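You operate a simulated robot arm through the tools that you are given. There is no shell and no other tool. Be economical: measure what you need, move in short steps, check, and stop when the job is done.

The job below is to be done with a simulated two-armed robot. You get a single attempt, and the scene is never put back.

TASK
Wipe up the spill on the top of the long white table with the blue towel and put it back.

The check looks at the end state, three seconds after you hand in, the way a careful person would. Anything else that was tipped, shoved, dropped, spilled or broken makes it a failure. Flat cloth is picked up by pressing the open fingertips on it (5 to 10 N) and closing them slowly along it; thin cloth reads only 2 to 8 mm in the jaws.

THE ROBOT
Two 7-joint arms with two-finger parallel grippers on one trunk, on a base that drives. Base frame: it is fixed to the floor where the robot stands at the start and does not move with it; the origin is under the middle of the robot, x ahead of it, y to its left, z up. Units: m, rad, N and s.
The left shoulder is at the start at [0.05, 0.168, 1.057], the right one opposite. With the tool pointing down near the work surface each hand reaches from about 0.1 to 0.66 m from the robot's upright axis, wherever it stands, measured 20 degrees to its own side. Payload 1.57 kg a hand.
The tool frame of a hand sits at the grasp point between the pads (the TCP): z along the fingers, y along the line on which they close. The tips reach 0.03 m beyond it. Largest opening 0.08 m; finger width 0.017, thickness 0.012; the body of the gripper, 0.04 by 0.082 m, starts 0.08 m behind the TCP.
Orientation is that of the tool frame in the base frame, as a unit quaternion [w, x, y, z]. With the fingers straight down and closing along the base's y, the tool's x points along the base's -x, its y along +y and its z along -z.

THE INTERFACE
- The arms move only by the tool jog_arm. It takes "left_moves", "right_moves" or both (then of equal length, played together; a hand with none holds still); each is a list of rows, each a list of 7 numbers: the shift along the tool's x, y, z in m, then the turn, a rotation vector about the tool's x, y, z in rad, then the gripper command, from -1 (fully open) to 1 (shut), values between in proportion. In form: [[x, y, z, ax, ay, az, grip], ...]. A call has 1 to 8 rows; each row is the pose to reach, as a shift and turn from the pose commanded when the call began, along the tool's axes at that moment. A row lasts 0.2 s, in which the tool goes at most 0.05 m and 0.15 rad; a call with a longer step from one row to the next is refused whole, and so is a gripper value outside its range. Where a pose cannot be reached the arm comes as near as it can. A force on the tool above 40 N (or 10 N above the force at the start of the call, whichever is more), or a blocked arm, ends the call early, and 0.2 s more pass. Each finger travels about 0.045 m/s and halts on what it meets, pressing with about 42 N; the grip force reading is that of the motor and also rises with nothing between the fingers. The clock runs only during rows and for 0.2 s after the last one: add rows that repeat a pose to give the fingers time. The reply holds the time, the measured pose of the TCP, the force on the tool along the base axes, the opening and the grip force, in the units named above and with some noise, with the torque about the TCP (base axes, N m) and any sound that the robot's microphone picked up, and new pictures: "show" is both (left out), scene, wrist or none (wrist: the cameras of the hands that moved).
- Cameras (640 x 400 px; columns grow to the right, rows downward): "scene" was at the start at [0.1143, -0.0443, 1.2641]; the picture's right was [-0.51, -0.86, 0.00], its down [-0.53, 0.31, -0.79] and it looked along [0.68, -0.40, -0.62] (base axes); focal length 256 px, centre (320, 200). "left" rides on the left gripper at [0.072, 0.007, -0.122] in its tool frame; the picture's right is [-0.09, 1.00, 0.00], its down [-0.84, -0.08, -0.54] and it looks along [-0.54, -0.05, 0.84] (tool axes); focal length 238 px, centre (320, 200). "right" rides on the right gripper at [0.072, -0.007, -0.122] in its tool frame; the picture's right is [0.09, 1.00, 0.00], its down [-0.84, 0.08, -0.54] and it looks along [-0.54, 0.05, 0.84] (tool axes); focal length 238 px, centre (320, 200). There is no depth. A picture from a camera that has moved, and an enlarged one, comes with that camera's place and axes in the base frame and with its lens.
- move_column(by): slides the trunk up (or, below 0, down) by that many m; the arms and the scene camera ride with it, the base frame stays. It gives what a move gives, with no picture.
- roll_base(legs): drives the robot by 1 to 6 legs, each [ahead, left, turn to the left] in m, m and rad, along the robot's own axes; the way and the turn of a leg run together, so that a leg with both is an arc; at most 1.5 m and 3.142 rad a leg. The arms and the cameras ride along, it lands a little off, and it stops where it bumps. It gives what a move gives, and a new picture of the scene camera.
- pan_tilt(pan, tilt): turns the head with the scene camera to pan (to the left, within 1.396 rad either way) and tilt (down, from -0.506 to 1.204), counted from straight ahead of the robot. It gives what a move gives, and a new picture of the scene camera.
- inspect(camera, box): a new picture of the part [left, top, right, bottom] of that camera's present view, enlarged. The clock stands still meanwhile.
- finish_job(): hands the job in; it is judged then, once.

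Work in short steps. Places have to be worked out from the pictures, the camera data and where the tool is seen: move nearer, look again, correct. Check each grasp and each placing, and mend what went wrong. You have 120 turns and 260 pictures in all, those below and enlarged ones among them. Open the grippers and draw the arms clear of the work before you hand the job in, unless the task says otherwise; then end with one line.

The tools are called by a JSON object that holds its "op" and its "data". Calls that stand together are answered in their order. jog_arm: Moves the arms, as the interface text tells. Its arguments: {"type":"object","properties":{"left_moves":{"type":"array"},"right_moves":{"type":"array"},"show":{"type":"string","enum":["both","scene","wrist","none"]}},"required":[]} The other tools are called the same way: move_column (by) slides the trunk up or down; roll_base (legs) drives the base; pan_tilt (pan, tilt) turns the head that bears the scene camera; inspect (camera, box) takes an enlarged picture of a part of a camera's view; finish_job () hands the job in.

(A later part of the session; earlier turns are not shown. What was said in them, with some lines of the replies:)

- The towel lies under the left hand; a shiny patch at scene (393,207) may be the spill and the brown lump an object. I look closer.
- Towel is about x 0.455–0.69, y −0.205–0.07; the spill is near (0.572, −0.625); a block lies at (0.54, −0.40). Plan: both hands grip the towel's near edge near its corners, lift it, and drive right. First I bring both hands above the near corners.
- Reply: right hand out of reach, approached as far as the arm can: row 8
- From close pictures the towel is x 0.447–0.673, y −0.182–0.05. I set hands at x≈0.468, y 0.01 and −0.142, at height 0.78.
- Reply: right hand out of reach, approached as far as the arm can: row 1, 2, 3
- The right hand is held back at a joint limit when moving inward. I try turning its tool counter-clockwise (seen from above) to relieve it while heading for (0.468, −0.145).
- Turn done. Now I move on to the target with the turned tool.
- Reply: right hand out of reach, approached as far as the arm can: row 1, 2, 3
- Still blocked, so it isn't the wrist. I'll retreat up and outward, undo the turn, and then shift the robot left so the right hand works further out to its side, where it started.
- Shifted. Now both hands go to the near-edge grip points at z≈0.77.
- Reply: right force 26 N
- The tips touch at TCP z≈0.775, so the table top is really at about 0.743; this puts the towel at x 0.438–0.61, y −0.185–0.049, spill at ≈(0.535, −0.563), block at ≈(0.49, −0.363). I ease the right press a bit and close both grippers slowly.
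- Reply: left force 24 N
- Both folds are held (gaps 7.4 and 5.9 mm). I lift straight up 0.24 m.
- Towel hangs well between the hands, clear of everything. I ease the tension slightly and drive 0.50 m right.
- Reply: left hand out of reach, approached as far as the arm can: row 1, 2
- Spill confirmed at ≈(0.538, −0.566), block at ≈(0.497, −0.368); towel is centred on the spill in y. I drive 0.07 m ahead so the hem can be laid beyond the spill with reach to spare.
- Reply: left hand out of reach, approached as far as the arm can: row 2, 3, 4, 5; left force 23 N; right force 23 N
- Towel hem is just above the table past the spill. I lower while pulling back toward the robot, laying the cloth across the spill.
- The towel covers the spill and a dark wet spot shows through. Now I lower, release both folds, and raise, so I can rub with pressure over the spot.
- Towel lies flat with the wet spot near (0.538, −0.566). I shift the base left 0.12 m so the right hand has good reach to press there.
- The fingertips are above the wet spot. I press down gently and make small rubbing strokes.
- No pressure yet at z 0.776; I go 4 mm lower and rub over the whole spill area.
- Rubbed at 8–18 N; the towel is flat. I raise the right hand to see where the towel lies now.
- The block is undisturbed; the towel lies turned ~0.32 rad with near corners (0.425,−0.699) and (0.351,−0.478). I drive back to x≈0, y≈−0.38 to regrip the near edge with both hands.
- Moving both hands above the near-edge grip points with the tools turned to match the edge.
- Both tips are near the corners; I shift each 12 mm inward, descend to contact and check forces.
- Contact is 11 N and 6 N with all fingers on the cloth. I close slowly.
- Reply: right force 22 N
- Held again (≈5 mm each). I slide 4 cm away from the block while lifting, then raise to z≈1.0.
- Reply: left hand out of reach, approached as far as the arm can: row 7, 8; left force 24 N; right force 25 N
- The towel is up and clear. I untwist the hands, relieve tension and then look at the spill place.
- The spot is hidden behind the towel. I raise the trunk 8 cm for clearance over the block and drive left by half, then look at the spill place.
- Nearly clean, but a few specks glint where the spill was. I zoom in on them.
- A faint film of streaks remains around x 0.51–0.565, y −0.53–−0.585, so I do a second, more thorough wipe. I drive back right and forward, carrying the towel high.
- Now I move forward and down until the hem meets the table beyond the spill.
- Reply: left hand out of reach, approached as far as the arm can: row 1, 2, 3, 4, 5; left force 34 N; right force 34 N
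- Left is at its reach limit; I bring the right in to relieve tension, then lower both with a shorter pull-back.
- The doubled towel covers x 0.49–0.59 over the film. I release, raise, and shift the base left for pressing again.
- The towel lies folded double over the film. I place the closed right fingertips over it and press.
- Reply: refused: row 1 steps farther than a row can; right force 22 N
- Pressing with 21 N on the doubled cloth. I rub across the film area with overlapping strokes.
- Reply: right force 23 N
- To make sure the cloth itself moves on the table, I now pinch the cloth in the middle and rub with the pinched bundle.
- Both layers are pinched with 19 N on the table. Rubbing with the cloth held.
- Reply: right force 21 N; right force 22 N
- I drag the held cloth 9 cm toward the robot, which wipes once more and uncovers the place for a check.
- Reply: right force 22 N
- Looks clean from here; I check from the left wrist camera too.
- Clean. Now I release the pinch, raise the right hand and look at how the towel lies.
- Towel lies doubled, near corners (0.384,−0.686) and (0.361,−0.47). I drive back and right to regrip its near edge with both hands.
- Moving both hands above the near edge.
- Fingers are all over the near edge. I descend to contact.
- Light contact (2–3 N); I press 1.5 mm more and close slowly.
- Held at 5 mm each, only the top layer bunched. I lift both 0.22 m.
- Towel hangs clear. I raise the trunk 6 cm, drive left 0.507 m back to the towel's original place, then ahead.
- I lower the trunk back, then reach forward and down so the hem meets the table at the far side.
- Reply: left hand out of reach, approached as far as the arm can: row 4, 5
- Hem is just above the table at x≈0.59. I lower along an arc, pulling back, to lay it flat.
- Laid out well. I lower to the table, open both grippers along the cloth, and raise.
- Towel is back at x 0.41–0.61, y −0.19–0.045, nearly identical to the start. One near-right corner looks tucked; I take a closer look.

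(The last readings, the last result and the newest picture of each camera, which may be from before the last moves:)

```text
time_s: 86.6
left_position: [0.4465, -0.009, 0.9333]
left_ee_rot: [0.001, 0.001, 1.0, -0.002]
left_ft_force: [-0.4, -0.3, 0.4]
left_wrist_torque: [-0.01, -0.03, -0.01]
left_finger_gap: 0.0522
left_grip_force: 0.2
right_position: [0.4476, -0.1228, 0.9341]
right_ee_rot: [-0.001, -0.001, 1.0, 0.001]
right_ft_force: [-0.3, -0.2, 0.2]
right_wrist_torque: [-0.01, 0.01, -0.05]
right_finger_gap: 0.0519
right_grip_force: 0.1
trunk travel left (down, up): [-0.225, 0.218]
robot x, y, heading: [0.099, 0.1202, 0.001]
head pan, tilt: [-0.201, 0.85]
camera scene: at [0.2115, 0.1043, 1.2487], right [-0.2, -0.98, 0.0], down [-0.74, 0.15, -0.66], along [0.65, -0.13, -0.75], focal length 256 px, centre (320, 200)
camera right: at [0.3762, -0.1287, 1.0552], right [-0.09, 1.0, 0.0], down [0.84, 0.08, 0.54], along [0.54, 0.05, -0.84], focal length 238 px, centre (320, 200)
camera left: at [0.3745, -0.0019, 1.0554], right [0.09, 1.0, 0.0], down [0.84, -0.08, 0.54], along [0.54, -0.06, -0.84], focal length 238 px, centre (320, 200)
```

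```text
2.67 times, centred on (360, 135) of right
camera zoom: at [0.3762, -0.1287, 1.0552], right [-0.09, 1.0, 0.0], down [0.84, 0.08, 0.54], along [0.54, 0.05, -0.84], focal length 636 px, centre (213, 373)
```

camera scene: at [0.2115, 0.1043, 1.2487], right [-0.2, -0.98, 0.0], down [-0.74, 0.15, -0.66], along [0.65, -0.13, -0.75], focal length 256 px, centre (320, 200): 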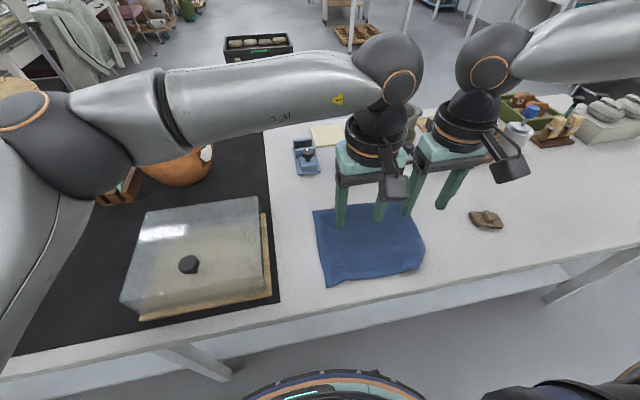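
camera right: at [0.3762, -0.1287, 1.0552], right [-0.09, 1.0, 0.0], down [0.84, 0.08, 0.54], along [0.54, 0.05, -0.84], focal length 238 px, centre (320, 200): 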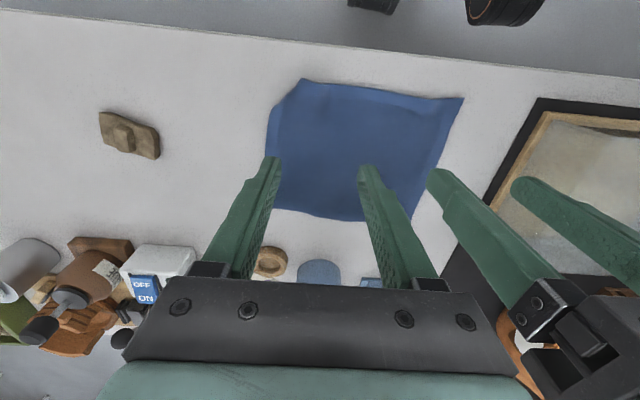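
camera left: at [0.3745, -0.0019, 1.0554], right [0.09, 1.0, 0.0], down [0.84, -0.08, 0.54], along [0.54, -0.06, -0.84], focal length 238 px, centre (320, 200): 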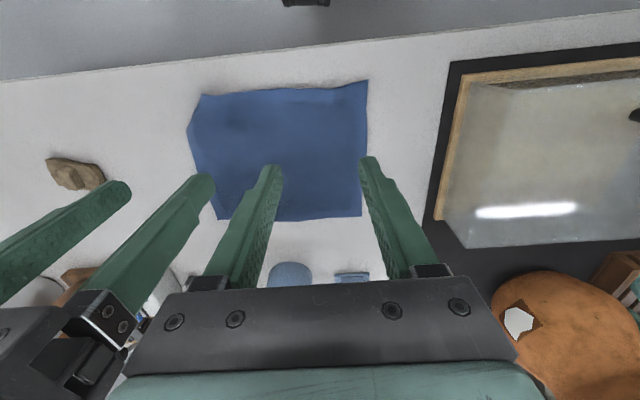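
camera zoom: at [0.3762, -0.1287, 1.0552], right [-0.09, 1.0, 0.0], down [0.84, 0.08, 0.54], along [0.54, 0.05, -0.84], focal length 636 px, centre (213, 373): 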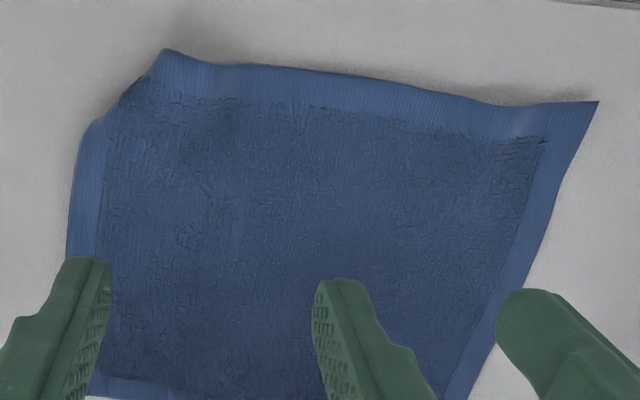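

Only a small tuck of that corner; good. I raise the arms clear, back the base off, and check the spill place from the angle where the film showed before.

{"op": "jog_arm", "data": {"left_moves": [[0.02, 0, -0.02, 0, 0, 0, -0.6], [0.04, 0.01, -0.04, 0, 0, 0, -1], [0.06, 0.02, -0.06, 0, 0, 0, -1]], "right_moves": [[0.02, -0.02, -0.02, 0, 0, 0, -0.6], [0.04, -0.05, -0.04, 0, 0, 0, -1], [0.06, -0.08, -0.06, 0, 0, 0, -1]], "show": "none"}}

{"op": "roll_base", "data": {"legs": [[-0.1, 0, 0]]}}

{"op": "pan_tilt", "data": {"pan": -0.75, "tilt": 0.6}}

{"op": "inspect", "data": {"camera": "scene", "box": [310, 160, 470, 260]}}

{"op": "inspect", "data": {"camera": "scene", "box": [335, 200, 399, 240]}}

```text
time_s: 87.4
left_position: [0.3888, 0.0107, 0.9945]
left_ee_rot: [0.001, 0.0, 1.0, -0.003]
left_ft_force: [-0.6, -1.3, -0.3]
left_wrist_torque: [0.0, -0.01, -0.02]
left_finger_gap: 0.0796
left_grip_force: 0.0
right_position: [0.3873, -0.2027, 0.9938]
right_ee_rot: [0.0, -0.001, 1.0, 0.002]
right_ft_force: [1.0, -0.5, 0.4]
right_wrist_torque: [0.01, 0.01, 0.01]
right_finger_gap: 0.0801
right_grip_force: 0.0
trunk travel left (down, up): [-0.225, 0.218]
robot x, y, heading: [0.0953, 0.1187, -0.001]
head pan, tilt: [-0.201, 0.85]
```

```text
time_s: 88.6
left_position: [0.2889, 0.0114, 0.9927]
left_ee_rot: [0.0, 0.0, 1.0, -0.002]
left_ft_force: [-0.2, 1.0, -0.2]
left_wrist_torque: [0.0, 0.0, 0.01]
left_finger_gap: 0.0801
left_grip_force: 0.1
right_position: [0.2894, -0.2015, 0.9932]
right_ee_rot: [0.0, -0.001, 1.0, 0.002]
right_ft_force: [0.0, 0.0, -0.4]
right_wrist_torque: [0.02, -0.01, -0.02]
right_finger_gap: 0.08
right_grip_force: 0.0
trunk travel left (down, up): [-0.225, 0.218]
robot x, y, heading: [-0.001, 0.1208, -0.005]
head pan, tilt: [-0.201, 0.85]
camera scene: at [0.1132, 0.1045, 1.2488], right [-0.2, -0.98, 0.0], down [-0.74, 0.15, -0.66], along [0.65, -0.13, -0.75], focal length 256 px, centre (320, 200)
```

scene: 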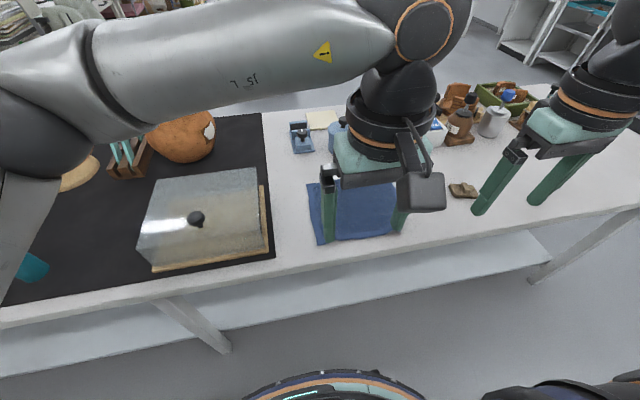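

```text
time_s: 89.5
left_position: [0.2902, 0.0111, 0.9929]
left_ee_rot: [0.001, 0.0, 1.0, -0.003]
left_ft_force: [1.1, 0.6, -0.3]
left_wrist_torque: [-0.03, 0.01, 0.03]
left_finger_gap: 0.08
left_grip_force: 0.1
right_position: [0.2895, -0.2014, 0.9929]
right_ee_rot: [-0.001, 0.0, 1.0, 0.002]
right_ft_force: [-0.8, 0.2, -0.4]
right_wrist_torque: [-0.02, 0.02, 0.0]
right_finger_gap: 0.0798
right_grip_force: 0.1
trunk travel left (down, up): [-0.225, 0.218]
robot x, y, heading: [-0.0048, 0.1215, 0.001]
head pan, tilt: [-0.75, 0.6]
camera scene: at [0.1018, 0.0599, 1.2696], right [-0.68, -0.73, 0.0], down [-0.41, 0.39, -0.82], along [0.6, -0.56, -0.57], focal length 256 px, centre (320, 200)
```

scene: 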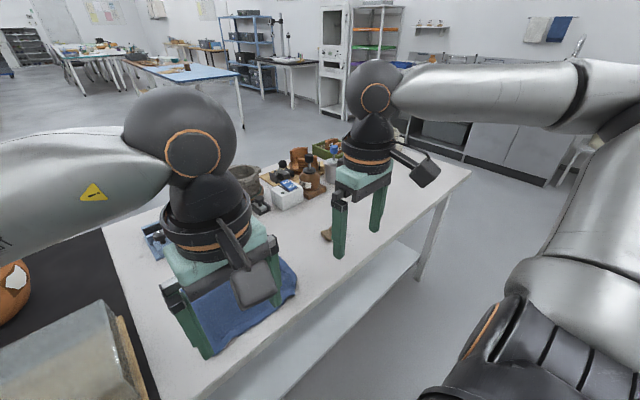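

```text
4.00 times, centred on (390, 210) of scene
camera zoom: at [0.1018, 0.0599, 1.2696], right [-0.68, -0.73, 0.0], down [-0.41, 0.39, -0.82], along [0.6, -0.56, -0.57], focal length 1024 px, centre (40, 160)
```

zoom: 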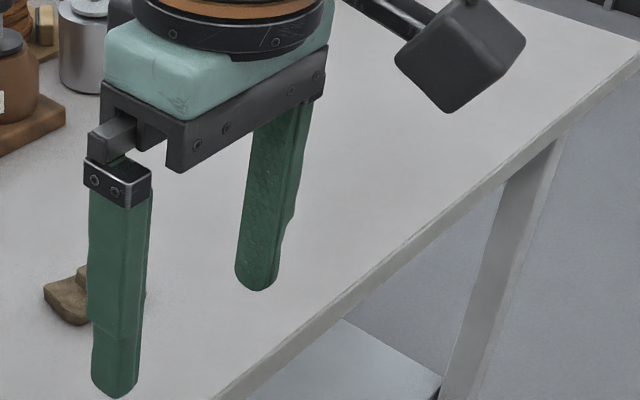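

```text
10.00 times, centred on (367, 220) of scene
camera zoom: at [0.1018, 0.0599, 1.2696], right [-0.68, -0.73, 0.0], down [-0.41, 0.39, -0.82], along [0.6, -0.56, -0.57], focal length 2560 px, centre (-150, 0)
```

zoom: 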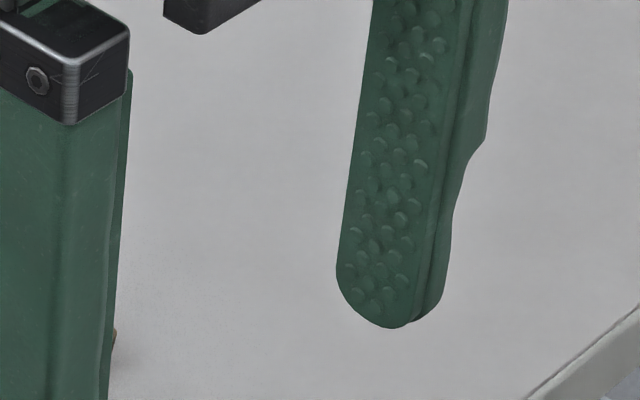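

The right hand blocks part of the view; I raise it and look again.

{"op": "jog_arm", "data": {"right_moves": [[0, 0.0, -0.04, 0, 0, 0, -1], [0, 0, -0.08, 0, 0, 0, -1], [0, 0, -0.12, 0, 0, 0, -1], [0, 0, -0.16, 0, 0, 0, -1]], "show": "scene"}}

{"op": "inspect", "data": {"camera": "scene", "box": [333, 183, 397, 223]}}

```text
time_s: 90.5
left_position: [0.2913, 0.0109, 0.993]
left_ee_rot: [0.001, 0.001, 1.0, -0.003]
left_ft_force: [0.8, 0.5, -0.2]
left_wrist_torque: [0.02, 0.03, -0.01]
left_finger_gap: 0.08
left_grip_force: 0.0
right_position: [0.2916, -0.2019, 1.1505]
right_ee_rot: [0.0, 0.0, 1.0, 0.002]
right_ft_force: [0.4, -0.1, 0.8]
right_wrist_torque: [-0.01, 0.02, 0.02]
right_finger_gap: 0.08
right_grip_force: 0.0
trunk travel left (down, up): [-0.225, 0.218]
robot x, y, heading: [-0.0019, 0.1177, -0.002]
head pan, tilt: [-0.75, 0.6]
camera scene: at [0.1017, 0.0601, 1.2696], right [-0.68, -0.73, 0.0], down [-0.41, 0.39, -0.83], along [0.6, -0.56, -0.56], focal length 256 px, centre (320, 200)
```

scene: 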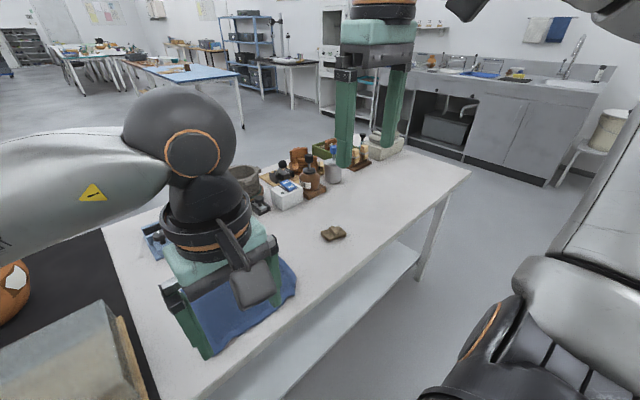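

```text
10.00 times, centred on (365, 203) of scene
camera zoom: at [0.1017, 0.0601, 1.2696], right [-0.68, -0.73, 0.0], down [-0.41, 0.39, -0.83], along [0.6, -0.56, -0.56], focal length 2560 px, centre (-130, 170)
```

zoom: 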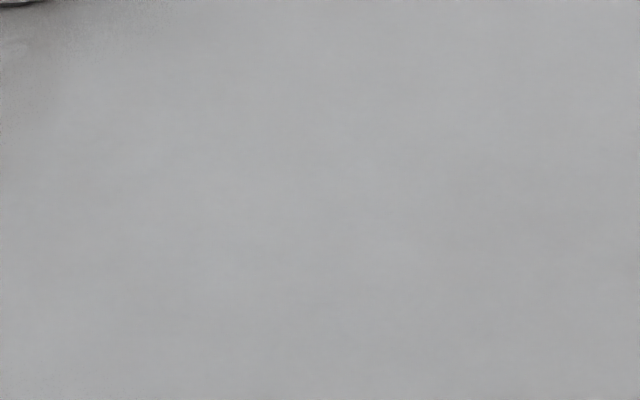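

The table is clean where the spill was, the towel is back in place, the block is unmoved, and both grippers are open and clear. I hand in.

{"op": "finish_job", "data": {}}

```text
The job is handed in.
```

I wiped up the spill with the blue towel, and close-up views of the spot show it clean; the towel is back flat in its original place to within about 3 cm, with one corner slightly tucked.
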